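You operate a simulated robot arm through the tools that you are given. There is no shell and no other tool. Be economical: measure what you need, move in short steps, check, and stop when the job is done.

Carry out the task below with a simulated robot arm. There is one attempt and no reset: what you move stays moved.

JOB
Pour the milk over the potatoes and mash them smooth.
Fine: lid off on to the bench, empty the measuring jug; jug and masher back where they stood.

The check looks at the end state, three seconds after you hand in, the way a careful person would. Anything else that was tipped, shoved, dropped, spilled or broken makes it a failure. Lids that push on must go on centred and level and be pressed home; caps that screw on are set level and turned clockwise until they are tight.

ROBOT AND FRAMES
A 6-joint arm with a two-finger parallel gripper, fixed in place. Base frame: the origin is at the foot of the arm, x ahead of it, y to its left, z up; the work surface is at about z = 0.91. Lengths are in m, angles in rad, forces in N, time in s.
With the tool pointing down near the work surface it reaches from about 0.32 to 0.7 m from the base axis. Its first joint turns from -2.897 to 2.897 rad. Payload 4.1 kg.
The tool frame sits at the grasp point between the pads (the TCP): z along the fingers, y along the line on which they close. The tips reach 0.023 m beyond it. The gripper opens to 0.094 m. The fingers are 0.038 m wide and 0.01 m thick; the gripper's body (0.054 by 0.096 m) begins 0.039 m behind the TCP.
Orientation is that of the tool frame in the base frame, as a unit quaternion [w, x, y, z]. With the fingers straight down and closing along the base's y, the tool's x points along the base's -x, its y along +y and its z along -z.

CONTROLS
- The arm moves only by the tool play_rows. Its argument "steps" is a list of rows, each an object (a shift or turn left out is 0, a gripper value left out holds the last) with "turn": the turn, a rotation vector about the tool's x, y, z in rad, a list of three; "delta_pos": the shift along the tool's x, y, z in m, a list of three; "gripper": the opening, from 0 (shut) to 1 (fully open). In form: [{"turn": [rx, ry, rz], "delta_pos": [tx, ty, tz], "gripper": gripper}, ...]. A call has 1 to 10 rows; each row shifts and turns the commanded pose from where the row before left it, along the tool's axes as they then stand. A row lasts 0.2 s, in which the tool goes at most 0.05 m and 0.15 rad; a call with a longer step from one row to the next is refused whole, and so is a gripper value outside its range. Where a pose cannot be reached the arm comes as near as it can. A force on the tool above 40 N (or 10 N above the force at the start of the call, whichever is more), or a blocked arm, ends the call early, and 0.2 s more pass. Each finger travels about 0.045 m/s and halts on what it meets, pressing with about 25 N; the grip force reading is that of the motor and also rises with nothing between the fingers. The clock runs only during rows and for 0.2 s after the last one: add rows that do not move to give the fingers time. The reply holds the time, the measured pose of the TCP, the force on the tool along the base axes, the opening and the grip force, in the units named above and with some noise.
- Cameras (640 x 400 px; columns grow to the right, rows downward): "scene" is fixed at [0.2188, 0.5004, 1.6928]; the picture's right is [-1.00, 0.03, 0.00], its down [0.03, 0.99, -0.15] and it looks along [-0.01, -0.15, -0.99] (base axes); focal length 322 px, centre (320, 200). "wrist" rides on the gripper at [-0.039, 0, -0.044] in the tool frame; the picture's right is [0.00, -1.00, 0.00], its down [0.97, 0.00, -0.24] and it looks along [0.24, 0.00, 0.97] (tool axes); focal length 218 px, centre (320, 200).
- grab_frame(camera): a new picture of that camera. It takes no simulated time.
- slide_trunk(by): slides the trunk up (or, below 0, down) by that many m; the arm rides with it, the base frame stays. It gives what a move gives, with no picture.
- locate(camera, pixels): there is no depth. For up to 12 entries [column, row, z] of the newest picture of that camera ("zoom" is the newest enlarged one), the place [x, y] in the base frame at which the ray of that pixel passes the height z, good to about 0.002 m. It takes no simulated time.
- enlarge(camera, box): a new picture of the part [left, top, right, bottom] of that camera's present view, enlarged. It takes no simulated time.
- close_job(): hands the job in; it is judged then, once.

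Work in short steps. Measure before you move; look again where a grasp or a placing could have gone wrong, and mend it. You have 80 turns and 46 pictures in all, those below and enlarged ones among them. Open the gripper and draw the arm clear of the work before you hand the job in, unless the task says otherwise; then end with one line.

The tools are called by a JSON object that holds its "method" and its "body". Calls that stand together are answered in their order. play_rows: Moves the arm, as the interface text tells. Its arguments: {"type":"object","properties":{"steps":{"type":"array"}},"required":["steps"]} The other tools are called the same way: slide_trunk (by) slides the trunk up or down; grab_frame (camera) takes a picture; locate (camera, pixels) gives the place at which the rays of pixels pass given heights; enlarge (camera, box) takes an enlarged picture of a part of a camera's view; close_job () hands the job in.

At the start:

```text
time: 0.0
position: [0.1267, 0.3155, 1.3234]
tcp_rot: [0.0, 0.0, 1.0, 0.0]
force: [-0.3, -0.1, -0.4]
opening: 0.094
grip_force: 0.1
trunk travel left (down, up): [-0.525, 0.065]
```

scene: 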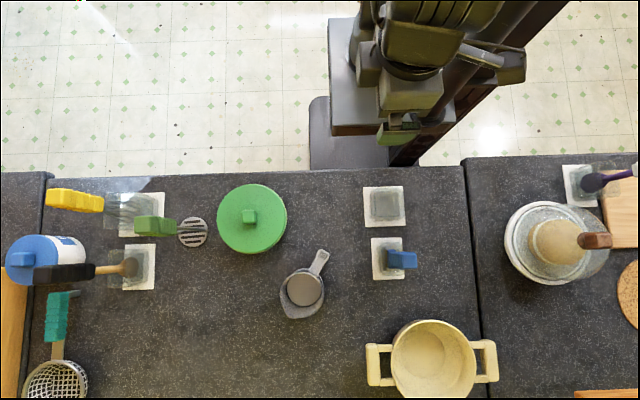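
wrist: 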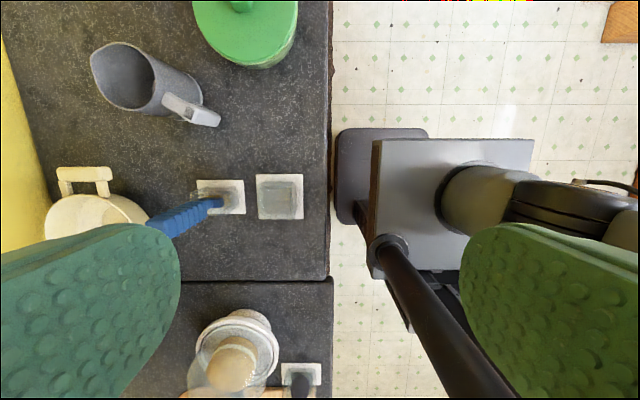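

I enlarge the left part of the scene (tools, pot, jug) and the right part to identify the items before moving.

{"method": "enlarge", "body": {"camera": "scene", "box": [0, 160, 220, 400]}}

{"method": "enlarge", "body": {"camera": "scene", "box": [200, 160, 440, 400]}}

```text
1.67 times, centred on (110, 280) of scene
```

zoom: 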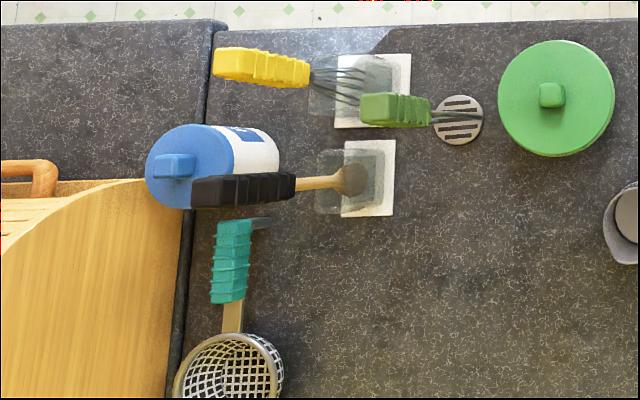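

```text
1.67 times, centred on (320, 280) of scene
```

zoom: 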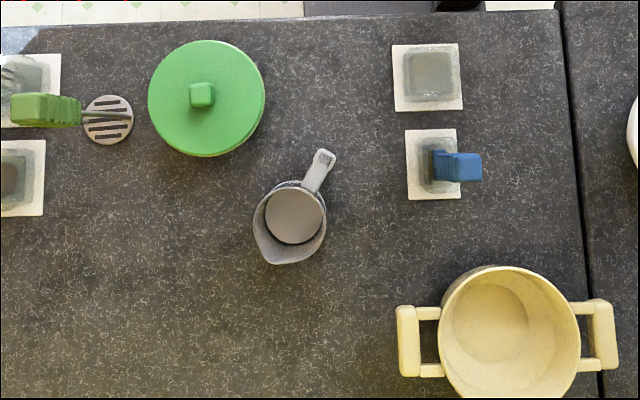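

Candidates: green lidded pot (lid knob scene (250,216)), jug (303,292), green masher (head (192,232), handle end (140,230)). I triangulate with rays at several heights.

{"method": "locate", "body": {"camera": "scene", "pixels": [[250, 216, 0.95], [250, 216, 1.05], [252, 219, 0.95], [252, 219, 1.05], [192, 232, 0.91], [140, 230, 1.1], [140, 230, 1.15], [302, 292, 0.92], [302, 292, 1.0], [320, 256, 1.0], [320, 256, 0.95], [282, 306, 1.0]]}}

{"method": "locate", "body": {"camera": "wrist", "pixels": [[241, 6, 0.95], [241, 6, 1.05], [246, 22, 0.95], [246, 22, 1.05], [142, 80, 0.95], [142, 80, 1.05], [205, 115, 0.95], [205, 115, 1.0]]}}

```text
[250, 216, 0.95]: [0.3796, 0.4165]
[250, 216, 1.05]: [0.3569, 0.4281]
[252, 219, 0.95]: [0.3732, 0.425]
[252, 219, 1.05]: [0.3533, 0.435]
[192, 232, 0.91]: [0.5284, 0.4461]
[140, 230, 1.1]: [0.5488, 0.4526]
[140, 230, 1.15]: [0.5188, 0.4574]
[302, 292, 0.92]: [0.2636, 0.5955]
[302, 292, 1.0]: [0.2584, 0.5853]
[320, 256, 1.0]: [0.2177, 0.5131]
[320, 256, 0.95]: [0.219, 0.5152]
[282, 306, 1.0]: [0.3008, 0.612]
```

```text
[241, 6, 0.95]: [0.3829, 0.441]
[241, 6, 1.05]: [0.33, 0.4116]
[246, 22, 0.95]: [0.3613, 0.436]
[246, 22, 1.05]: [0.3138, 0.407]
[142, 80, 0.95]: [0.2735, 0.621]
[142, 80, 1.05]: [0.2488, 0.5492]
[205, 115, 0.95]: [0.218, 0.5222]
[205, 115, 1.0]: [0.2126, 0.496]
```

Knob height seems ~1.0 m, to be measured closer. I move the TCP high (z 1.32) to about (0.42, 0.45) to look straight down with the wrist camera.

{"method": "play_rows", "body": {"steps": [{"delta_pos": [-0.042, 0.02, 0]}, {"delta_pos": [-0.042, 0.02, 0]}, {"delta_pos": [-0.042, 0.02, 0]}, {"delta_pos": [-0.042, 0.02, 0]}, {"delta_pos": [-0.042, 0.02, 0]}, {"delta_pos": [-0.042, 0.02, 0]}, {"delta_pos": [-0.042, 0.015, 0]}, {}]}}

{"method": "grab_frame", "body": {"camera": "wrist"}}

```text
time: 1.8
position: [0.3957, 0.417, 1.2887]
tcp_rot: [-0.001, 0.0, 1.0, -0.001]
force: [0.8, 0.2, -0.4]
opening: 0.0942
grip_force: 0.0
out of reach, approached as far as the arm can: row 6, 7
trunk travel left (down, up): [-0.525, 0.065]
```

```text
41 pictures are left
```

wrist: 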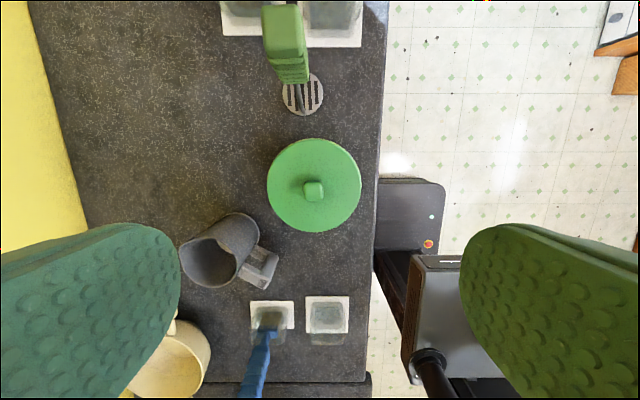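

Reach stops around (0.396, 0.417, 1.289). I zoom in on pot, jug and masher here and triangulate.

{"method": "enlarge", "body": {"camera": "wrist", "box": [170, 130, 370, 300]}}

{"method": "locate", "body": {"camera": "wrist", "pixels": [[313, 185, 0.98], [313, 185, 1.02], [313, 185, 1.06], [302, 97, 0.91], [282, 10, 1.1], [282, 10, 1.15], [303, 82, 1.0], [303, 82, 1.05], [303, 82, 1.1], [287, 260, 0.98]]}}

```text
2.35 times, centred on (270, 215) of wrist
```

zoom: 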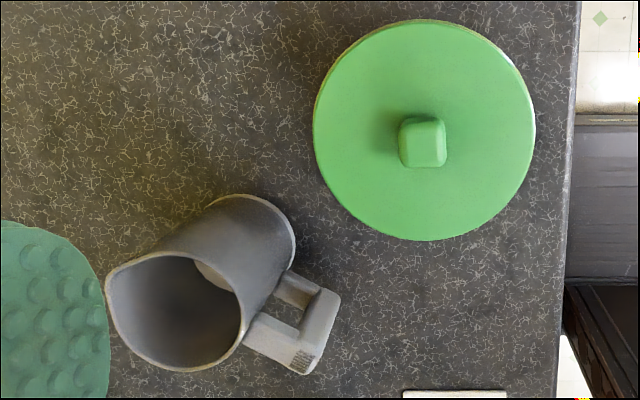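

```text
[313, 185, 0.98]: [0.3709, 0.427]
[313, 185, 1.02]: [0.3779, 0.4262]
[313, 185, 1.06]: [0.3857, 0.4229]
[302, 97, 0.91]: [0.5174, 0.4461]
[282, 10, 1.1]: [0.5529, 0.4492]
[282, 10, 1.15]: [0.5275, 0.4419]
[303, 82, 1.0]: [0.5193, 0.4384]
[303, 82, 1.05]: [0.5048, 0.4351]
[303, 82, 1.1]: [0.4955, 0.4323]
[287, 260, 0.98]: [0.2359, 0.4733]
```

Knob rays agree at z≈0.98, (0.372, 0.424). I descend above the knob to about z 1.12 for a close look.

{"method": "play_rows", "body": {"steps": [{"delta_pos": [0.02, 0, 0.045]}, {"delta_pos": [0.0, 0, 0.045]}, {"delta_pos": [0.0, 0, 0.045]}, {"delta_pos": [0.0, 0, 0.03]}, {}]}}

{"method": "grab_frame", "body": {"camera": "wrist"}}

```text
time: 3.0
position: [0.3766, 0.4181, 1.1228]
tcp_rot: [0.0, 0.0, 1.0, 0.0]
force: [-0.7, -0.3, 0.1]
opening: 0.0939
grip_force: 0.0
trunk travel left (down, up): [-0.525, 0.065]
```

```text
39 pictures are left
```

wrist: 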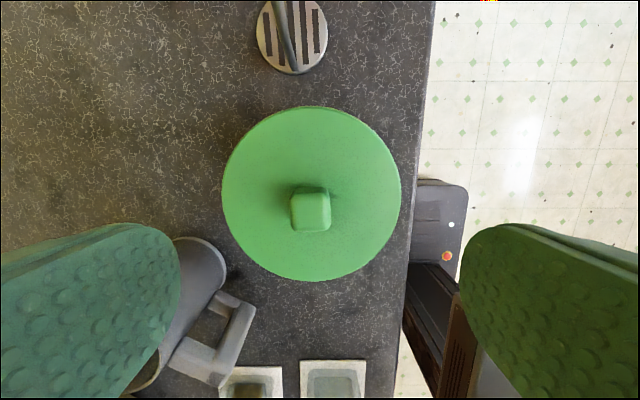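

Knob top centre is at (310,211), lid centre about (312,194). I compute positions at several heights.

{"method": "locate", "body": {"camera": "wrist", "pixels": [[310, 211, 0.96], [310, 211, 0.98], [310, 211, 1.0], [312, 194, 0.93], [312, 194, 0.95], [312, 194, 0.97], [222, 196, 0.95], [401, 196, 0.95], [292, 37, 0.91], [232, 355, 0.98]]}}

{"method": "locate", "body": {"camera": "scene", "pixels": [[249, 215, 0.96], [249, 215, 0.98], [249, 215, 1.0], [252, 219, 0.93], [252, 219, 0.95], [252, 219, 0.97], [217, 219, 0.95], [287, 219, 0.95]]}}

```text
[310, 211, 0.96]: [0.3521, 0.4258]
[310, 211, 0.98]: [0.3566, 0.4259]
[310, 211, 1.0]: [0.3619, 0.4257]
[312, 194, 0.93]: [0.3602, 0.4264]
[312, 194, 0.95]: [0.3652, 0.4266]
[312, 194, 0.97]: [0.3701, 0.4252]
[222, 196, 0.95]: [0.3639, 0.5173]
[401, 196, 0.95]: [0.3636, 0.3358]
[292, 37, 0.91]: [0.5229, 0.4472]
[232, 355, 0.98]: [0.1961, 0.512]
```

```text
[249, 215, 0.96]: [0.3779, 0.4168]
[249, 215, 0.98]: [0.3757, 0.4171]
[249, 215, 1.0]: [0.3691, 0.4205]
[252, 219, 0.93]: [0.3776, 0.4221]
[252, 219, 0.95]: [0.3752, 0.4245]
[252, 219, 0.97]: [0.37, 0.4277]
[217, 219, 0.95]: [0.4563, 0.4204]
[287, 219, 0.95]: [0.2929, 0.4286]
```

Lid top ≈0.97 and knob top ≈1.01, centre (0.369, 0.426). I move down to TCP z≈0.998 and close.

{"method": "play_rows", "body": {"steps": [{"delta_pos": [0.008, 0.008, 0.04]}, {"delta_pos": [0.0, 0, 0.04]}, {"delta_pos": [0.0, 0, 0.03]}, {"delta_pos": [0.0, 0, 0.014]}, {"gripper": 0.2}, {"gripper": 0.0}, {}, {}, {}, {}]}}

```text
time: 4.0
position: [0.3688, 0.4274, 1.0148]
tcp_rot: [0.006, 0.002, 1.0, 0.007]
force: [-3.4, -4.4, 18.1]
opening: 0.0939
grip_force: 0.0
trunk travel left (down, up): [-0.525, 0.065]
stopped in row 4: the force on the tool passed its limit (the readings are from after the stop); the commanded pose is now the measured one
```

The tips touched the lid at z≈0.991 (force 18 N), so the lid top is a bit higher than thought. I raise 4 mm and close on the knob.

{"method": "play_rows", "body": {"steps": [{"delta_pos": [0, 0, -0.004]}, {"gripper": 0.0}, {}, {}, {}, {}, {}, {}]}}

{"method": "grab_frame", "body": {"camera": "wrist"}}

```text
time: 5.8
position: [0.3709, 0.4279, 1.0144]
tcp_rot: [0.004, 0.0, 1.0, 0.006]
force: [-3.1, -2.5, -1.0]
opening: 0.0295
grip_force: 25.3
trunk travel left (down, up): [-0.525, 0.065]
```

```text
38 pictures are left
```

wrist: 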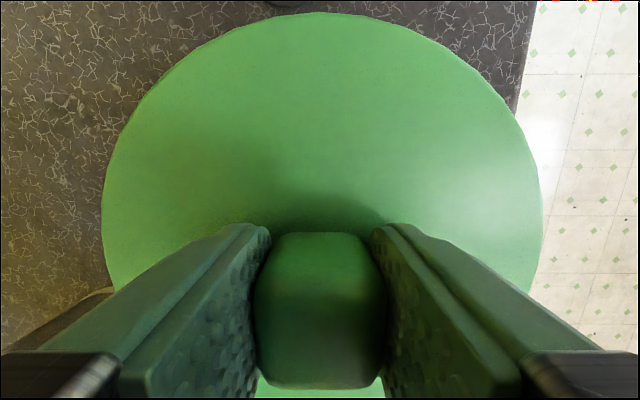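

Knob held (opening 0.0295). I lift straight up gently.

{"method": "play_rows", "body": {"steps": [{"delta_pos": [0, 0, -0.01]}, {"delta_pos": [0, 0, -0.02]}, {"delta_pos": [0, 0, -0.03]}, {"delta_pos": [0, 0, -0.03]}, {"delta_pos": [0, 0, -0.03]}, {}]}}

{"method": "grab_frame", "body": {"camera": "scene"}}

```text
time: 7.2
position: [0.3674, 0.427, 1.1356]
tcp_rot: [0.005, 0.0, 1.0, 0.006]
force: [0.2, -0.6, -1.3]
opening: 0.0294
grip_force: 24.9
trunk travel left (down, up): [-0.525, 0.065]
```

```text
37 pictures are left
```

scene: 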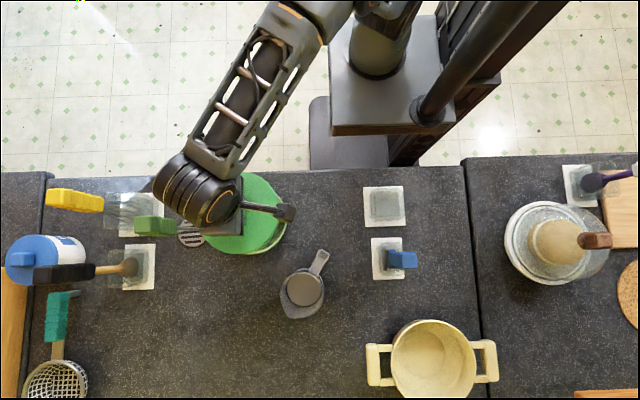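

Lid is off. I check the free spot near (325,218): holder edge (363,205/228), bench edge (325,172), pot edge, jug handle (326,250).

{"method": "locate", "body": {"camera": "scene", "pixels": [[363, 205, 0.91], [363, 190, 0.95], [371, 240, 0.91], [325, 172, 0.91], [288, 225, 0.91], [326, 250, 0.95], [326, 250, 0.91], [240, 226, 0.98]]}}

{"method": "enlarge", "body": {"camera": "scene", "box": [230, 160, 430, 330]}}

```text
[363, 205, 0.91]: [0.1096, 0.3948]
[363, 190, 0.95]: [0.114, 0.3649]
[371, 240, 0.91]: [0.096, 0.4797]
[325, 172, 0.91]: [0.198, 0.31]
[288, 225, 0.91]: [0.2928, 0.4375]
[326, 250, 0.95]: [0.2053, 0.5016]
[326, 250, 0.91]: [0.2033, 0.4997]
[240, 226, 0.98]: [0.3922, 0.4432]
```

```text
2.35 times, centred on (330, 245) of scene
```

zoom: 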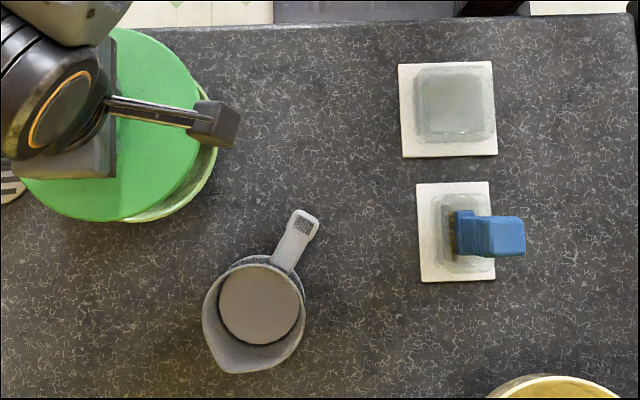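

Free spot is x 0.114–0.29, y 0.31–0.50. I carry the lid to (0.202, 0.398) at height, then descend.

{"method": "play_rows", "body": {"steps": [{"delta_pos": [0.0415, -0.008, 0]}, {"delta_pos": [0.0415, -0.007, 0]}, {"delta_pos": [0.0415, -0.007, 0]}, {"delta_pos": [0.0415, -0.007, 0]}, {}, {"delta_pos": [0, 0, 0.045]}, {"delta_pos": [0, 0, 0.045]}, {}]}}

{"method": "grab_frame", "body": {"camera": "scene"}}

```text
time: 9.0
position: [0.2038, 0.3983, 1.0423]
tcp_rot: [0.004, 0.0, 1.0, 0.006]
force: [-0.5, -0.2, -0.9]
opening: 0.0296
grip_force: 24.8
trunk travel left (down, up): [-0.525, 0.065]
```

```text
35 pictures are left
```

scene: 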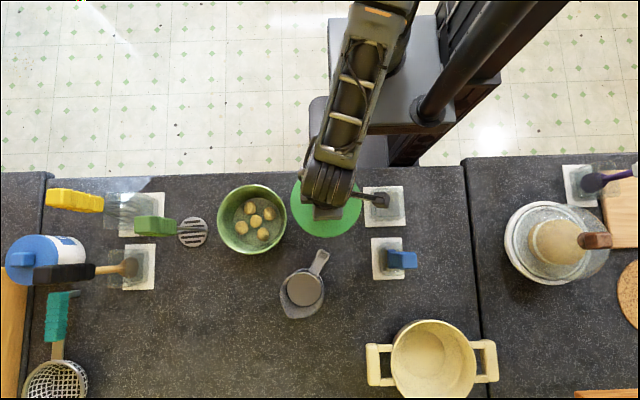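

Potatoes are in the pot. The lid hangs over its spot; I descend in small steps until contact.

{"method": "play_rows", "body": {"steps": [{"delta_pos": [0, 0, 0.03]}, {"delta_pos": [0, 0, 0.02]}, {"delta_pos": [0, 0, 0.01]}, {"delta_pos": [0, 0, 0.008]}, {}]}}

```text
time: 10.2
position: [0.2054, 0.3986, 0.9739]
tcp_rot: [0.005, 0.0, 1.0, 0.005]
force: [-0.3, -0.7, -1.1]
opening: 0.0295
grip_force: 24.9
trunk travel left (down, up): [-0.525, 0.065]
```

No contact yet at z 0.974; continuing in 4 mm steps.

{"method": "play_rows", "body": {"steps": [{"delta_pos": [0, 0, 0.004]}, {"delta_pos": [0, 0, 0.004]}, {"delta_pos": [0, 0, 0.004]}, {}]}}

```text
time: 11.2
position: [0.2061, 0.4016, 0.9629]
tcp_rot: [0.004, -0.001, 1.0, 0.005]
force: [-0.1, 0.4, -1.4]
opening: 0.0296
grip_force: 24.8
trunk travel left (down, up): [-0.525, 0.065]
```

{"method": "play_rows", "body": {"steps": [{"delta_pos": [0, 0, 0.003]}, {"delta_pos": [0, 0, 0.003]}, {"delta_pos": [0, 0, 0.003]}, {"delta_pos": [0, 0, 0.003]}, {}]}}

{"method": "grab_frame", "body": {"camera": "wrist"}}

```text
time: 12.4
position: [0.2048, 0.4002, 0.9513]
tcp_rot: [0.005, 0.0, 1.0, 0.005]
force: [1.1, 0.4, -0.9]
opening: 0.0296
grip_force: 25.0
trunk travel left (down, up): [-0.525, 0.065]
```

```text
34 pictures are left
```

wrist: 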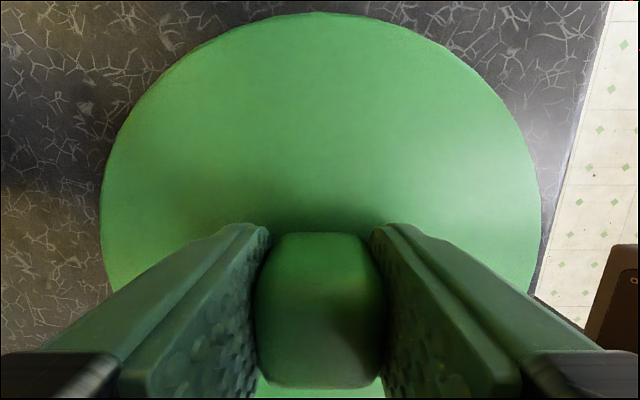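

Still no contact (force −0.9); continuing with 2 mm steps.

{"method": "play_rows", "body": {"steps": [{"delta_pos": [0, 0, 0.002]}, {"delta_pos": [0, 0, 0.002]}, {"delta_pos": [0, 0, 0.002]}, {"delta_pos": [0, 0, 0.002]}, {}]}}

```text
time: 13.3
position: [0.2053, 0.4012, 0.9497]
tcp_rot: [0.006, 0.0, 1.0, 0.011]
force: [-1.3, -4.7, 21.1]
opening: 0.0298
grip_force: 25.1
trunk travel left (down, up): [-0.525, 0.065]
stopped in row 4: the force on the tool passed its limit (the readings are from after the stop); the commanded pose is now the measured one
```

Contact (21 N up) at z 0.9497: the lid rests on the bench. Release and rise.

{"method": "play_rows", "body": {"steps": [{"gripper": 1.0}, {}, {}, {}, {}, {"delta_pos": [0, 0, -0.04]}, {"delta_pos": [0, 0, -0.05]}, {"delta_pos": [0, 0, -0.05]}, {"delta_pos": [0, 0, -0.05]}, {}]}}

{"method": "grab_frame", "body": {"camera": "wrist"}}

```text
time: 14.2
position: [0.206, 0.4048, 0.9504]
tcp_rot: [0.008, 0.0, 1.0, 0.014]
force: [-2.2, 1.3, 16.3]
opening: 0.0932
grip_force: 0.0
trunk travel left (down, up): [-0.525, 0.065]
stopped in row 4: the force on the tool passed its limit (the readings are from after the stop); the commanded pose is now the measured one
```

```text
33 pictures are left
```

wrist: 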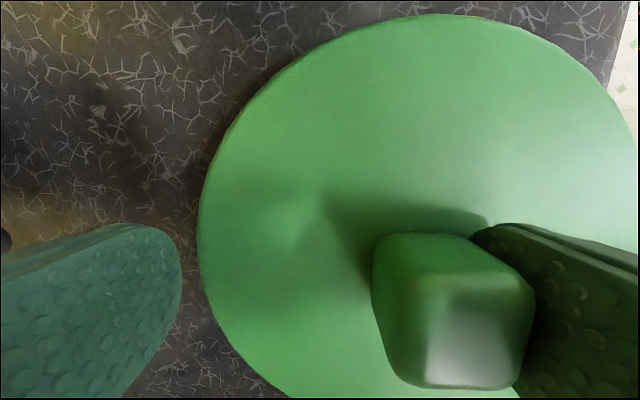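

The lid slid toward −y with the right finger while opening (knob now at (455,310)). I rise straight up and look.

{"method": "play_rows", "body": {"steps": [{"delta_pos": [0, 0, -0.01]}, {"delta_pos": [0, 0, -0.04]}, {"delta_pos": [0, 0, -0.05]}, {"delta_pos": [0, 0, -0.05]}, {"delta_pos": [0, 0, -0.05]}, {}]}}

{"method": "grab_frame", "body": {"camera": "wrist"}}

```text
time: 15.7
position: [0.2035, 0.4012, 1.1472]
tcp_rot: [0.007, 0.001, 1.0, 0.012]
force: [0.2, 0.9, -0.2]
opening: 0.0941
grip_force: 0.2
trunk travel left (down, up): [-0.525, 0.065]
```

```text
32 pictures are left
```

wrist: 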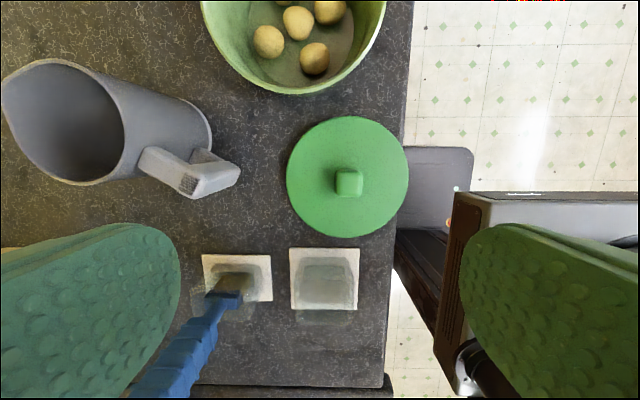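

Lid rests flat but near the front edge; I check lid extents and bench edge.

{"method": "locate", "body": {"camera": "wrist", "pixels": [[409, 178, 0.927], [286, 178, 0.927], [348, 178, 0.927], [399, 240, 0.91], [402, 120, 0.91], [349, 183, 0.96]]}}

{"method": "grab_frame", "body": {"camera": "scene"}}

```text
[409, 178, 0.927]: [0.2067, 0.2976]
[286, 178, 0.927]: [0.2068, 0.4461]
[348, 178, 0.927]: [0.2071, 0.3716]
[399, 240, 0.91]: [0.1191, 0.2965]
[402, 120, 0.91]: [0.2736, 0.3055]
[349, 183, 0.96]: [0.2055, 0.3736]
```

```text
31 pictures are left
```

scene: 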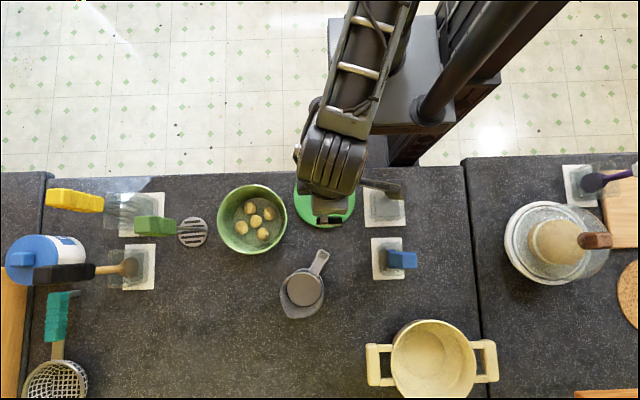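

The lid overhangs the edge by a few mm (edge y≈0.298 vs bench ≈0.305), so I regrip the knob at (0.2055, 0.3736), a little higher this time.

{"method": "play_rows", "body": {"steps": [{"delta_pos": [-0.002, -0.0275, 0]}, {"delta_pos": [0, 0, 0.05]}, {"delta_pos": [0, 0, 0.05]}, {"delta_pos": [0, 0, 0.05]}, {"delta_pos": [0, 0, 0.03]}, {"delta_pos": [0, 0, 0.008]}, {}]}}

{"method": "grab_frame", "body": {"camera": "wrist"}}

```text
time: 17.2
position: [0.2104, 0.377, 0.9603]
tcp_rot: [0.007, 0.001, 1.0, 0.012]
force: [0.4, -0.3, -0.2]
opening: 0.0942
grip_force: 0.1
trunk travel left (down, up): [-0.525, 0.065]
```

```text
30 pictures are left
```

wrist: 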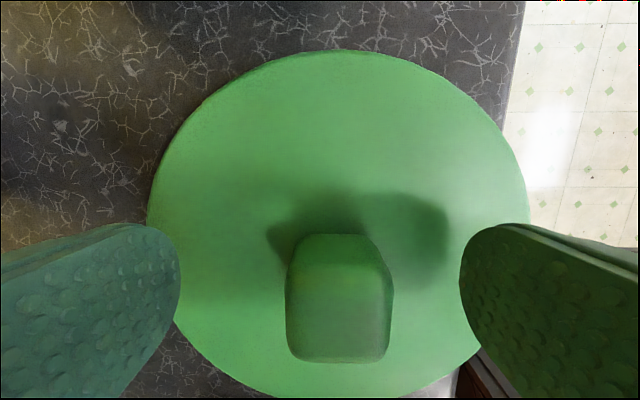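

Knob at column 339 versus finger midpoint 320, about 5 mm off. Correct, close, lift slightly, shift +y 28 mm, and lower.

{"method": "play_rows", "body": {"steps": [{"delta_pos": [0.003, -0.005, 0.003]}, {"gripper": 0.0}, {}, {}, {}, {}, {}, {"delta_pos": [0, 0, -0.01]}, {"delta_pos": [0, 0, -0.01]}, {}]}}

{"method": "play_rows", "body": {"steps": [{"delta_pos": [0, 0.015, 0]}, {"delta_pos": [0, 0.015, 0]}, {"delta_pos": [0, 0, 0.01]}, {"delta_pos": [0, 0, 0.005]}, {"delta_pos": [0, 0, 0.002]}, {"delta_pos": [0, 0, 0.002]}, {}]}}

```text
time: 19.4
position: [0.2054, 0.3725, 0.9777]
tcp_rot: [0.008, 0.0, 1.0, 0.01]
force: [-0.1, 0.5, -1.5]
opening: 0.0294
grip_force: 24.9
trunk travel left (down, up): [-0.525, 0.065]
```

```text
time: 21.1
position: [0.2054, 0.4017, 0.9591]
tcp_rot: [0.007, 0.0, 1.0, 0.011]
force: [-0.5, 0.7, -0.4]
opening: 0.0296
grip_force: 25.3
trunk travel left (down, up): [-0.525, 0.065]
```

Lid is about 1 mm above the bench (grasp height was ≈0.957). Lower 2 mm in 1 mm steps and check.

{"method": "play_rows", "body": {"steps": [{"delta_pos": [0, 0, 0.001]}, {"delta_pos": [0, 0, 0.001]}, {}]}}

```text
time: 21.9
position: [0.2042, 0.4015, 0.9589]
tcp_rot: [0.007, 0.0, 1.0, 0.012]
force: [0.3, 1.5, 9.3]
opening: 0.0298
grip_force: 24.8
trunk travel left (down, up): [-0.525, 0.065]
```

Light contact (9 N). Back off 1 mm, open, then rise.

{"method": "play_rows", "body": {"steps": [{"delta_pos": [0, 0, -0.001]}, {"gripper": 1.0}, {}, {}, {}, {}, {"delta_pos": [0, 0, -0.02]}, {"delta_pos": [0, 0, -0.04]}, {"delta_pos": [0, 0, -0.05]}, {}]}}

{"method": "grab_frame", "body": {"camera": "wrist"}}

```text
time: 24.1
position: [0.2055, 0.3965, 1.0691]
tcp_rot: [0.008, 0.001, 1.0, 0.012]
force: [0.0, 1.3, -0.4]
opening: 0.094
grip_force: 0.1
trunk travel left (down, up): [-0.525, 0.065]
```

```text
29 pictures are left
```

wrist: 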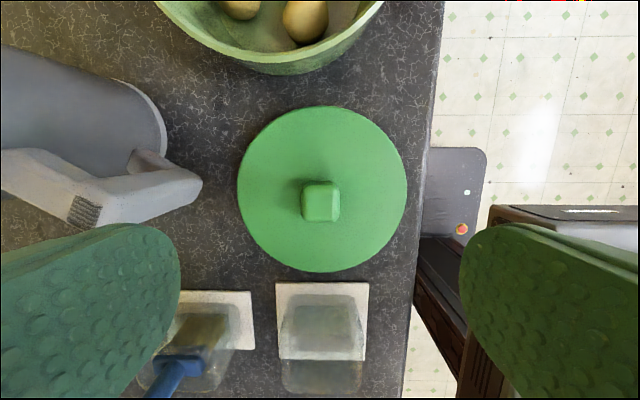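

Lid is well placed. Now measure the jug handle: hatch at the top outer end in wrist (82,208), scene (324,252); lower outer end wrist (200,185); mouth centre etc.

{"method": "locate", "body": {"camera": "wrist", "pixels": [[82, 210, 0.97], [82, 210, 0.99], [82, 210, 1.01], [82, 210, 1.03], [200, 185, 0.92], [200, 185, 0.94], [200, 185, 0.96], [152, 155, 0.93], [165, 125, 0.91]]}}

{"method": "locate", "body": {"camera": "scene", "pixels": [[324, 252, 0.97], [324, 252, 0.99], [324, 252, 1.01], [324, 252, 1.03], [302, 292, 1.02], [302, 292, 0.91], [288, 317, 1.02], [311, 272, 1.0]]}}

{"method": "enlarge", "body": {"camera": "scene", "box": [270, 240, 340, 325]}}

```text
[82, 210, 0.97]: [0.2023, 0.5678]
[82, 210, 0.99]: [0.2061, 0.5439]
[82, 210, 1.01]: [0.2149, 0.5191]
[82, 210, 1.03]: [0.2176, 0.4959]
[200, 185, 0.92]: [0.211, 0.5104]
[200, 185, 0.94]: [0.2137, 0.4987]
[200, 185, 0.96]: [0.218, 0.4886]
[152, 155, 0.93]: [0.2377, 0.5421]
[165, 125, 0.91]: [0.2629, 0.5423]
```

```text
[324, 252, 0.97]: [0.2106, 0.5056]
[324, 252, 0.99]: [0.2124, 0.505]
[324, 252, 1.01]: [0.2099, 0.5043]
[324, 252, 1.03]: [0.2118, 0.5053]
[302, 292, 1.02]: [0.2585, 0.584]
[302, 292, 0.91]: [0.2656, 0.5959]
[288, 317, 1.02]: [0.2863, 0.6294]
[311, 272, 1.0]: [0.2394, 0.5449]
```

```text
4.71 times, centred on (305, 282) of scene
```

zoom: 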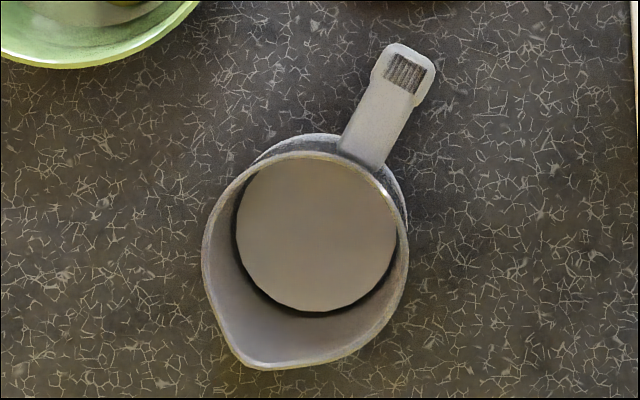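

Handle: top outer end (0.211, 0.505, ≈1.02), spans z 0.93–1.03, direction handle→spout azimuth ≈ 59°. I'll grip it with the tool yawed 59° and pitched 45° so the jug can be tipped by pitching; first rise and yaw.

{"method": "play_rows", "body": {"steps": [{"delta_pos": [0, 0, -0.045]}, {"delta_pos": [0, 0, -0.04]}, {"turn": [0, 0, -0.1464]}, {"turn": [0, 0, -0.1464]}, {"turn": [0, 0, -0.1464]}, {"turn": [0, 0, -0.1464]}, {"turn": [0, 0, -0.1464]}, {"turn": [0, 0, -0.1464]}, {"turn": [0, 0, -0.1464]}, {}]}}

{"method": "play_rows", "body": {"steps": [{"turn": [0, -0.131, 0]}, {"turn": [0, -0.131, 0]}, {"turn": [0, -0.131, 0]}, {"turn": [0, -0.131, 0]}, {"turn": [0, -0.131, 0]}, {"turn": [0, -0.131, 0]}, {}]}}

{"method": "grab_frame", "body": {"camera": "wrist"}}

{"method": "grab_frame", "body": {"camera": "scene"}}

```text
time: 26.2
position: [0.2032, 0.3974, 1.1524]
tcp_rot: [0.012, -0.491, 0.871, 0.007]
force: [0.6, 0.0, 0.5]
opening: 0.094
grip_force: 0.1
trunk travel left (down, up): [-0.525, 0.065]
```

```text
time: 27.9
position: [0.2022, 0.397, 1.1536]
tcp_rot: [0.344, -0.45, 0.801, 0.194]
force: [0.5, 0.9, -0.3]
opening: 0.094
grip_force: 0.0
trunk travel left (down, up): [-0.525, 0.065]
```

```text
27 pictures are left
```

wrist: 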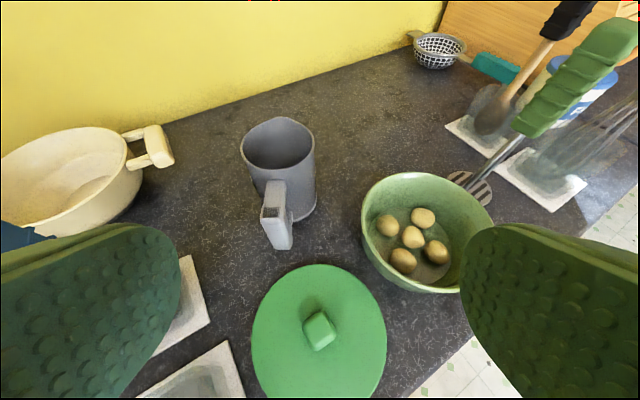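

```text
26 pictures are left
```

scene: 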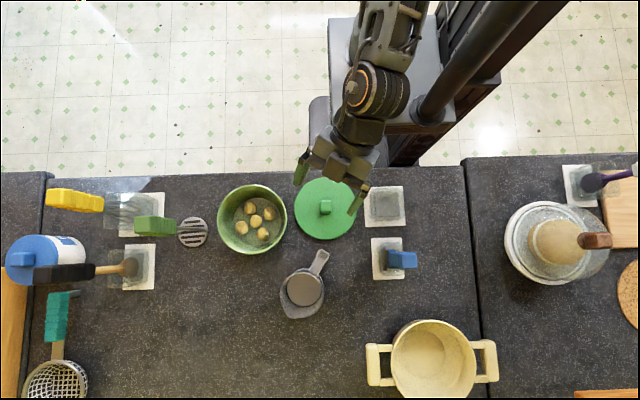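

Very clear view: handle top at wrist (273,190), bottom outer (280,247), spout at far side. I locate these at their heights to refine the grasp point and handle azimuth.

{"method": "locate", "body": {"camera": "wrist", "pixels": [[274, 212, 1.02], [274, 212, 1.01], [281, 248, 0.93], [281, 248, 0.92], [276, 183, 1.03], [279, 143, 1.03], [279, 143, 1.04], [262, 215, 1.02], [287, 215, 1.02]]}}

{"method": "enlarge", "body": {"camera": "wrist", "box": [220, 100, 360, 260]}}

```text
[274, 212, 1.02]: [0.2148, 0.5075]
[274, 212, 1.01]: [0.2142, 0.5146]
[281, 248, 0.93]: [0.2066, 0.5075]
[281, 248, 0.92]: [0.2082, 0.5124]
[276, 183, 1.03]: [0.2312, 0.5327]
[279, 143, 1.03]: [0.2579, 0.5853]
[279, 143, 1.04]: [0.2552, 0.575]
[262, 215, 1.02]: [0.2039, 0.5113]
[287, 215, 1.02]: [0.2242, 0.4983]
```

```text
2.50 times, centred on (290, 180) of wrist
```

zoom: 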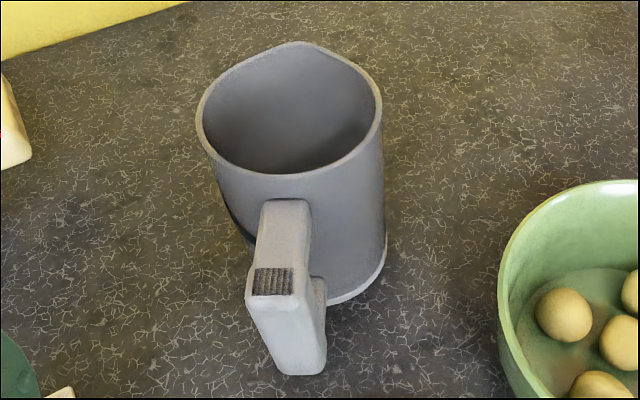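

Handle centreline confirmed (az ≈60°). I move to a stand-off 0.10 m back along the tool axis from grasp point (0.219, 0.514, 0.99).

{"method": "play_rows", "body": {"steps": [{"delta_pos": [0.0, 0.0464, 0]}, {"delta_pos": [0.0387, 0, 0.02]}, {"delta_pos": [0, 0, 0.036]}, {"delta_pos": [0, 0, 0.036]}, {}]}}

{"method": "grab_frame", "body": {"camera": "wrist"}}

```text
time: 29.1
position: [0.184, 0.4565, 1.0601]
tcp_rot: [0.345, -0.45, 0.801, 0.194]
force: [0.6, 0.1, -0.2]
opening: 0.0939
grip_force: 0.0
trunk travel left (down, up): [-0.525, 0.065]
```

```text
24 pictures are left
```

wrist: 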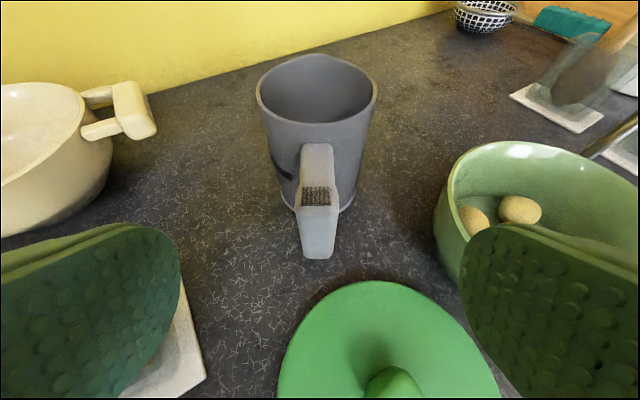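

Handle is centred between the fingers (col 317). Advance 0.075 along the tool axis.

{"method": "play_rows", "body": {"steps": [{"delta_pos": [0, 0, 0.03]}, {"delta_pos": [0, 0, 0.025]}, {"delta_pos": [0, 0, 0.02]}, {}]}}

{"method": "grab_frame", "body": {"camera": "wrist"}}

```text
time: 30.1
position: [0.2131, 0.5017, 1.0097]
tcp_rot: [0.344, -0.45, 0.801, 0.194]
force: [-0.3, -0.6, -0.6]
opening: 0.0937
grip_force: 0.0
trunk travel left (down, up): [-0.525, 0.065]
```

```text
23 pictures are left
```

wrist: 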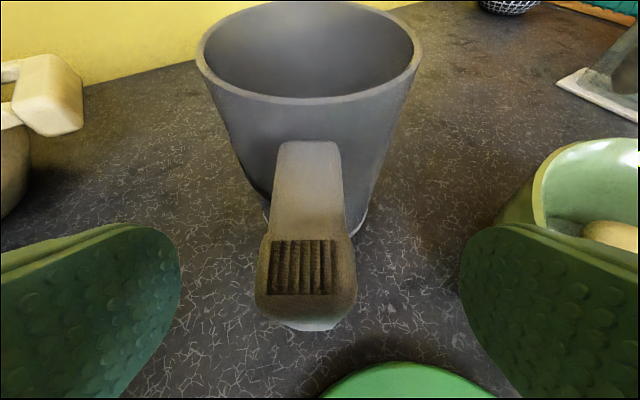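

Hatch at col 303, ~4 mm left of centre. Shift +4 mm in y, advance 22 mm, then close on the handle.

{"method": "play_rows", "body": {"steps": [{"delta_pos": [0, 0.004, 0.012]}, {"delta_pos": [0, 0, 0.01]}, {}, {"gripper": 0.0}, {}, {}, {}, {}, {}, {}]}}

{"method": "grab_frame", "body": {"camera": "wrist"}}

```text
time: 32.2
position: [0.2178, 0.5176, 0.9955]
tcp_rot: [0.345, -0.45, 0.801, 0.194]
force: [-0.2, 0.4, 0.0]
opening: 0.0259
grip_force: 25.2
trunk travel left (down, up): [-0.525, 0.065]
```

```text
22 pictures are left
```

wrist: 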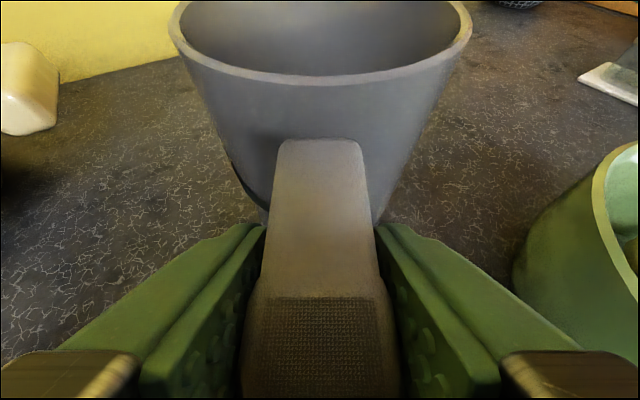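

Handle firmly held (opening 0.026). Lift vertically a few cm, slowly at first.

{"method": "play_rows", "body": {"steps": [{"delta_pos": [-0.0073, 0, -0.0069]}, {"delta_pos": [-0.0145, 0, -0.0138]}, {"delta_pos": [-0.0218, 0, -0.0206]}, {"delta_pos": [-0.0218, 0, -0.0206]}, {"delta_pos": [-0.0218, 0, -0.0206]}, {"delta_pos": [-0.0218, 0, -0.0206]}, {"delta_pos": [-0.0218, 0, -0.0206]}, {}]}}

{"method": "grab_frame", "body": {"camera": "wrist"}}

```text
time: 34.0
position: [0.2182, 0.5187, 1.1753]
tcp_rot: [0.344, -0.451, 0.801, 0.194]
force: [0.1, -0.9, -1.6]
opening: 0.0256
grip_force: 24.9
trunk travel left (down, up): [-0.525, 0.065]
```

```text
21 pictures are left
```

wrist: 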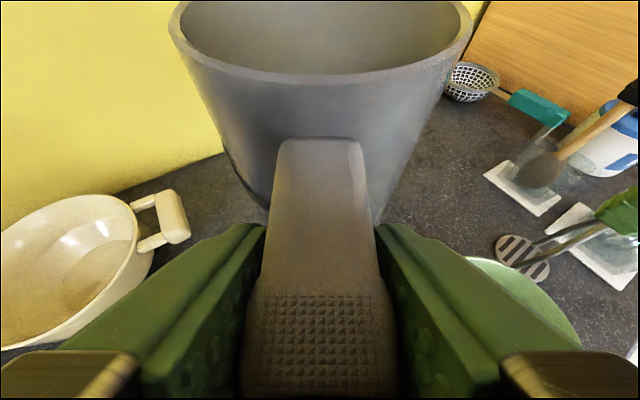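

No slip; milk jug held upright. I'll pour with the handle→spout direction turned to azimuth ≈130° (best reach), so I yaw +70° about the vertical in place.

{"method": "play_rows", "body": {"steps": [{"turn": [-0.0984, 0, -0.0933]}, {"turn": [-0.0984, 0, -0.0933]}, {"turn": [-0.0984, 0, -0.0933]}, {"turn": [-0.0984, 0, -0.0933]}, {"turn": [-0.0984, 0, -0.0933]}, {"turn": [-0.0984, 0, -0.0933]}, {"turn": [-0.0984, 0, -0.0933]}, {"turn": [-0.0984, 0, -0.0933]}, {"turn": [-0.0984, 0, -0.0933]}, {}]}}

{"method": "grab_frame", "body": {"camera": "scene"}}

```text
time: 36.2
position: [0.2174, 0.5158, 1.1743]
tcp_rot: [-0.171, 0.828, -0.396, -0.357]
force: [0.3, -0.1, -1.6]
opening: 0.0256
grip_force: 25.0
trunk travel left (down, up): [-0.525, 0.065]
```

```text
20 pictures are left
```

scene: 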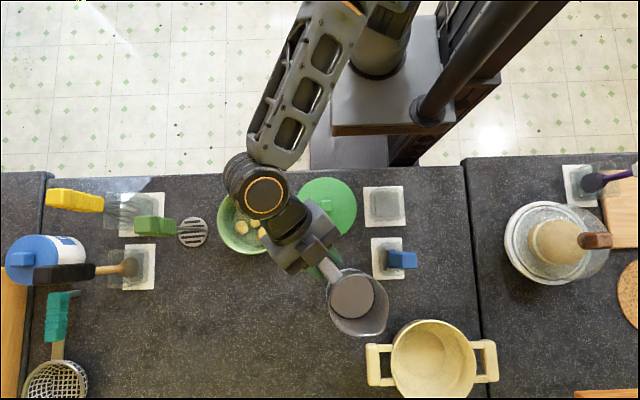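

Yaw is 129°, jug still level. Now translate to the pour start, TCP ≈(0.452, 0.325, 1.175), so the spout ends up above the pot.

{"method": "play_rows", "body": {"steps": [{"delta_pos": [0.029, -0.009, -0.0308]}, {"delta_pos": [0.029, -0.009, -0.0308]}, {"delta_pos": [0.029, -0.009, -0.0308]}, {"delta_pos": [0.029, -0.009, -0.0308]}, {"delta_pos": [0.029, -0.009, -0.0308]}, {"delta_pos": [0.029, -0.009, -0.0308]}, {"delta_pos": [0.029, -0.009, -0.0308]}, {}]}}

{"method": "grab_frame", "body": {"camera": "scene"}}

```text
time: 38.0
position: [0.4519, 0.3241, 1.1765]
tcp_rot: [-0.171, 0.828, -0.397, -0.356]
force: [0.6, 0.3, -1.8]
opening: 0.0258
grip_force: 24.3
trunk travel left (down, up): [-0.525, 0.065]
```

```text
19 pictures are left
```

scene: 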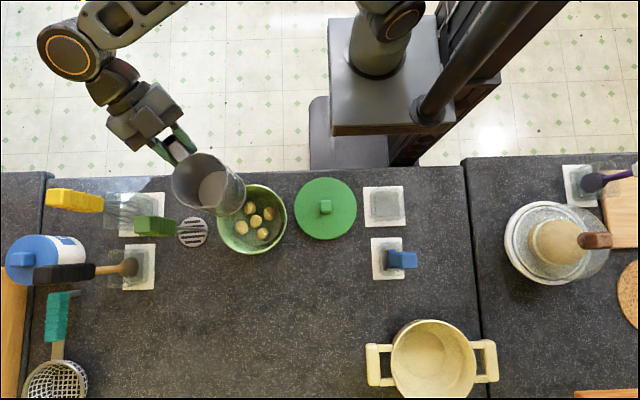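

Jug level near the pot. I check the spout (243,208) and mouth centre (209,184) positions at z≈1.21.

{"method": "locate", "body": {"camera": "scene", "pixels": [[243, 208, 1.21], [243, 208, 1.23], [209, 184, 1.21], [196, 140, 1.2], [252, 219, 0.98]]}}

{"method": "enlarge", "body": {"camera": "scene", "box": [140, 110, 310, 270]}}

```text
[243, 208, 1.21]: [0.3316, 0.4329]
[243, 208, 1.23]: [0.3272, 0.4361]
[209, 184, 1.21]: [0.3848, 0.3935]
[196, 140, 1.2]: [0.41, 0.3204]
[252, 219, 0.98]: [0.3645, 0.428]
```

```text
2.50 times, centred on (225, 190) of scene
```

zoom: 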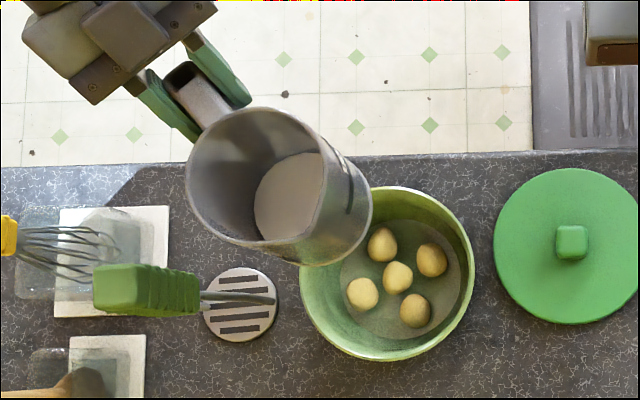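

The bright point was the jug foot; the spout (≈(212,206) px) is over (0.37, 0.43), the pot centre. Begin tilting: 45° in place.

{"method": "play_rows", "body": {"steps": [{"turn": [0, 0.131, 0]}, {"turn": [0, 0.131, 0]}, {"turn": [0, 0.131, 0]}, {"turn": [0, 0.131, 0]}, {"turn": [0, 0.131, 0]}, {"turn": [0, 0.131, 0]}, {}]}}

{"method": "enlarge", "body": {"camera": "scene", "box": [140, 110, 310, 270]}}

```text
time: 39.6
position: [0.4515, 0.3257, 1.1764]
tcp_rot: [-0.005, 0.901, -0.434, -0.01]
force: [0.6, -1.4, -2.4]
opening: 0.0256
grip_force: 25.5
trunk travel left (down, up): [-0.525, 0.065]
```

```text
2.50 times, centred on (225, 190) of scene
```

zoom: 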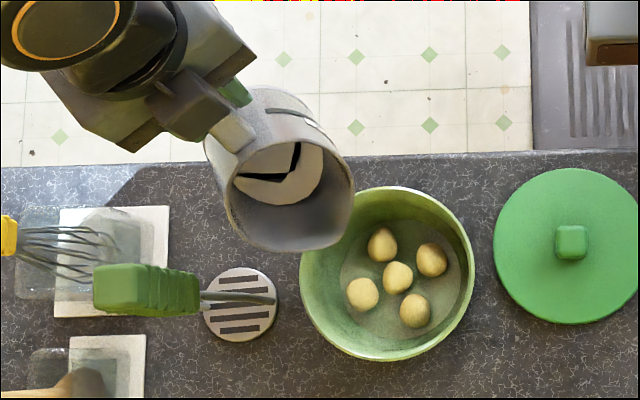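

Milk is visible and still inside; spout is over the pot. Tilt to 60° with compensating shift along the pour direction, then hold.

{"method": "play_rows", "body": {"steps": [{"turn": [0, 0.131, 0], "delta_pos": [-0.009, 0, 0.0003]}, {"turn": [0, 0.131, 0], "delta_pos": [-0.0107, 0, -0.0011]}, {}, {}, {}]}}

{"method": "enlarge", "body": {"camera": "scene", "box": [140, 110, 310, 270]}}

```text
time: 40.9
position: [0.4395, 0.3413, 1.1754]
tcp_rot: [0.05, 0.895, -0.43, 0.107]
force: [-0.1, 0.6, -1.2]
opening: 0.0258
grip_force: 24.8
trunk travel left (down, up): [-0.525, 0.065]
```

```text
2.50 times, centred on (225, 190) of scene
```

zoom: 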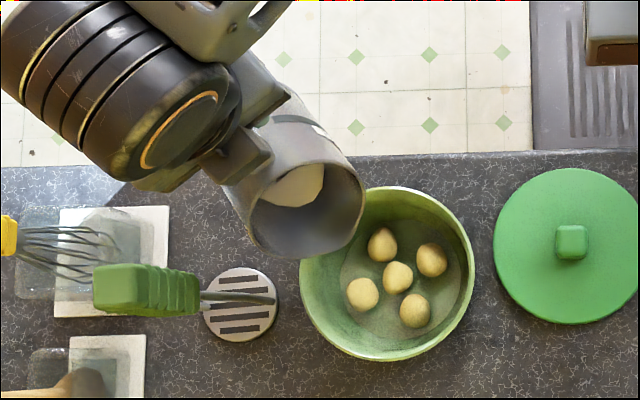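

Milk near the lip. Tilt on to 90°, with holds and the spout kept over the pot centre.

{"method": "play_rows", "body": {"steps": [{"turn": [0, 0.131, 0], "delta_pos": [-0.0124, 0, -0.0029]}, {}, {"turn": [0, 0.131, 0], "delta_pos": [-0.0133, 0, -0.005]}, {}, {"turn": [0, 0.131, 0], "delta_pos": [-0.0136, 0, -0.0073]}, {}, {"turn": [0, 0.131, 0], "delta_pos": [-0.0135, 0, -0.0097]}, {}, {}, {}]}}

{"method": "enlarge", "body": {"camera": "scene", "box": [140, 110, 310, 270]}}

```text
time: 43.0
position: [0.4046, 0.3865, 1.1757]
tcp_rot: [0.161, 0.837, -0.402, 0.335]
force: [0.6, 1.0, -0.7]
opening: 0.0257
grip_force: 25.1
trunk travel left (down, up): [-0.525, 0.065]
```

```text
2.50 times, centred on (225, 190) of scene
```

zoom: 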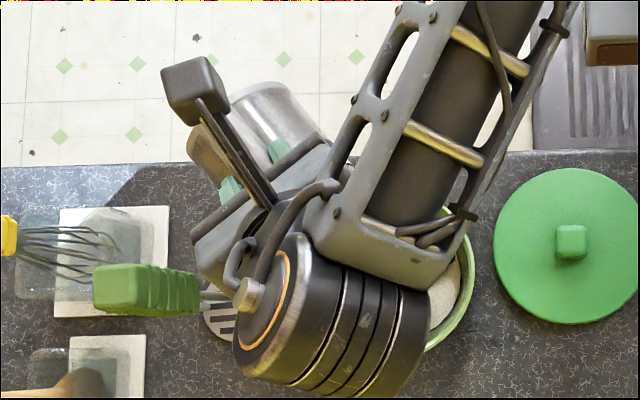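

Milk is in the pot. Tilt further to 105° and hold to drain.

{"method": "play_rows", "body": {"steps": [{"turn": [0, 0.131, 0], "delta_pos": [-0.0127, 0, -0.0119]}, {"turn": [0, 0.131, 0], "delta_pos": [-0.0111, 0, -0.0136]}, {}, {}, {}, {}, {}, {}, {}, {}]}}

```text
time: 45.2
position: [0.3801, 0.4152, 1.1758]
tcp_rot: [0.211, 0.786, -0.378, 0.441]
force: [-0.1, 0.4, -2.0]
opening: 0.0256
grip_force: 25.7
trunk travel left (down, up): [-0.525, 0.065]
```

One more step to ~112° with a hold, to be sure it is empty, then start tilting back.

{"method": "play_rows", "body": {"steps": [{"turn": [0, 0.131, 0], "delta_pos": [-0.0095, 0, -0.0153]}, {}, {}, {}, {"turn": [0, -0.131, 0]}, {"turn": [0, -0.131, 0]}, {"turn": [0, -0.131, 0]}, {"turn": [0, -0.131, 0]}, {"turn": [0, -0.131, 0]}, {}]}}

{"method": "play_rows", "body": {"steps": [{"turn": [0, -0.131, 0]}, {"turn": [0, -0.131, 0]}, {"turn": [0, -0.131, 0]}, {"turn": [0, -0.131, 0]}, {"turn": [0, -0.131, 0]}, {"turn": [0, -0.131, 0]}, {"turn": [0, -0.131, 0]}, {"turn": [0, -0.131, 0]}, {"turn": [0, -0.131, 0]}, {"turn": [0, -0.131, 0]}]}}

{"method": "grab_frame", "body": {"camera": "scene"}}

```text
time: 47.5
position: [0.3682, 0.4284, 1.1746]
tcp_rot: [0.105, 0.874, -0.42, 0.222]
force: [-0.6, -0.3, -1.3]
opening: 0.026
grip_force: 24.6
trunk travel left (down, up): [-0.525, 0.065]
```

```text
time: 49.6
position: [0.3699, 0.429, 1.1747]
tcp_rot: [-0.172, 0.827, -0.398, -0.358]
force: [-0.2, 0.2, -1.0]
opening: 0.0256
grip_force: 24.9
trunk travel left (down, up): [-0.525, 0.065]
```

```text
14 pictures are left
```

scene: 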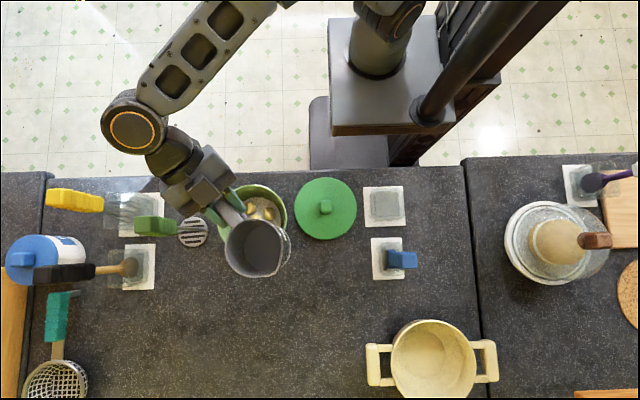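

Jug is upright and empty. Translate back over its place (0.218, 0.518) and undo the yaw.

{"method": "play_rows", "body": {"steps": [{"delta_pos": [-0.0282, 0.0157, 0.03]}, {"delta_pos": [-0.0282, 0.0157, 0.03]}, {"delta_pos": [-0.0282, 0.0157, 0.03]}, {"delta_pos": [-0.0282, 0.0157, 0.03]}, {}]}}

{"method": "play_rows", "body": {"steps": [{"turn": [0.0984, 0, 0.0933]}, {"turn": [0.0984, 0, 0.0933]}, {"turn": [0.0984, 0, 0.0933]}, {"turn": [0.0984, 0, 0.0933]}, {"turn": [0.0984, 0, 0.0933]}, {"turn": [0.0984, 0, 0.0933]}, {"turn": [0.0984, 0, 0.0933]}, {"turn": [0.0984, 0, 0.0933]}, {"turn": [0.0984, 0, 0.0933]}, {}]}}

```text
time: 50.9
position: [0.2174, 0.5176, 1.1754]
tcp_rot: [-0.172, 0.828, -0.398, -0.356]
force: [-0.4, 0.0, -1.7]
opening: 0.0257
grip_force: 24.7
trunk travel left (down, up): [-0.525, 0.065]
```

```text
time: 53.0
position: [0.2169, 0.5178, 1.1739]
tcp_rot: [0.345, -0.45, 0.801, 0.193]
force: [-0.7, -0.6, -1.1]
opening: 0.0256
grip_force: 25.2
trunk travel left (down, up): [-0.525, 0.065]
```

Pose matches the grasp orientation exactly. Lower 0.16 m, then fine steps to contact.

{"method": "play_rows", "body": {"steps": [{"delta_pos": [0.029, 0, 0.0275]}, {"delta_pos": [0.029, 0, 0.0275]}, {"delta_pos": [0.029, 0, 0.0275]}, {"delta_pos": [0.029, 0, 0.0275]}, {}]}}

{"method": "play_rows", "body": {"steps": [{"delta_pos": [0.0058, 0, 0.0055]}, {"delta_pos": [0.0036, 0, 0.0034]}, {"delta_pos": [0.0014, 0, 0.0014]}, {}]}}

```text
time: 54.2
position: [0.2189, 0.5178, 1.0126]
tcp_rot: [0.344, -0.45, 0.801, 0.194]
force: [0.1, 0.4, -0.9]
opening: 0.0259
grip_force: 24.9
trunk travel left (down, up): [-0.525, 0.065]
```

```text
time: 55.2
position: [0.2172, 0.5173, 0.9989]
tcp_rot: [0.345, -0.45, 0.801, 0.193]
force: [0.5, 0.6, 0.3]
opening: 0.0257
grip_force: 24.8
trunk travel left (down, up): [-0.525, 0.065]
```

{"method": "play_rows", "body": {"steps": [{"delta_pos": [0.0009, 0, 0.0008]}, {"delta_pos": [0.0009, 0, 0.0008]}, {}]}}

```text
time: 56.0
position: [0.2172, 0.5168, 0.9972]
tcp_rot: [0.345, -0.449, 0.801, 0.194]
force: [1.1, -0.8, 6.4]
opening: 0.0261
grip_force: 25.2
trunk travel left (down, up): [-0.525, 0.065]
```

Light contact (6 N): jug is down. Back off ~0.5 mm, open, and withdraw along the tool axis.

{"method": "play_rows", "body": {"steps": [{"delta_pos": [-0.0004, 0, -0.0004]}, {"gripper": 1.0}, {}, {}, {}, {}, {"delta_pos": [0, 0, -0.02]}, {"delta_pos": [0, 0, -0.04]}, {"delta_pos": [0, 0, -0.04]}, {}]}}

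{"method": "grab_frame", "body": {"camera": "wrist"}}

```text
time: 58.2
position: [0.1776, 0.4539, 1.0658]
tcp_rot: [0.345, -0.45, 0.801, 0.193]
force: [0.1, -0.5, 1.0]
opening: 0.094
grip_force: 0.0
trunk travel left (down, up): [-0.525, 0.065]
```

```text
13 pictures are left
```

wrist: 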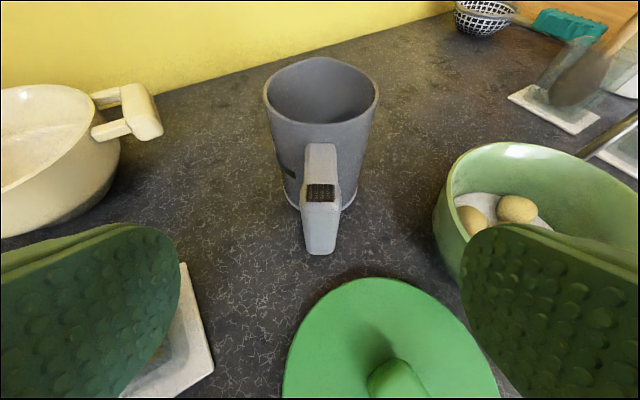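

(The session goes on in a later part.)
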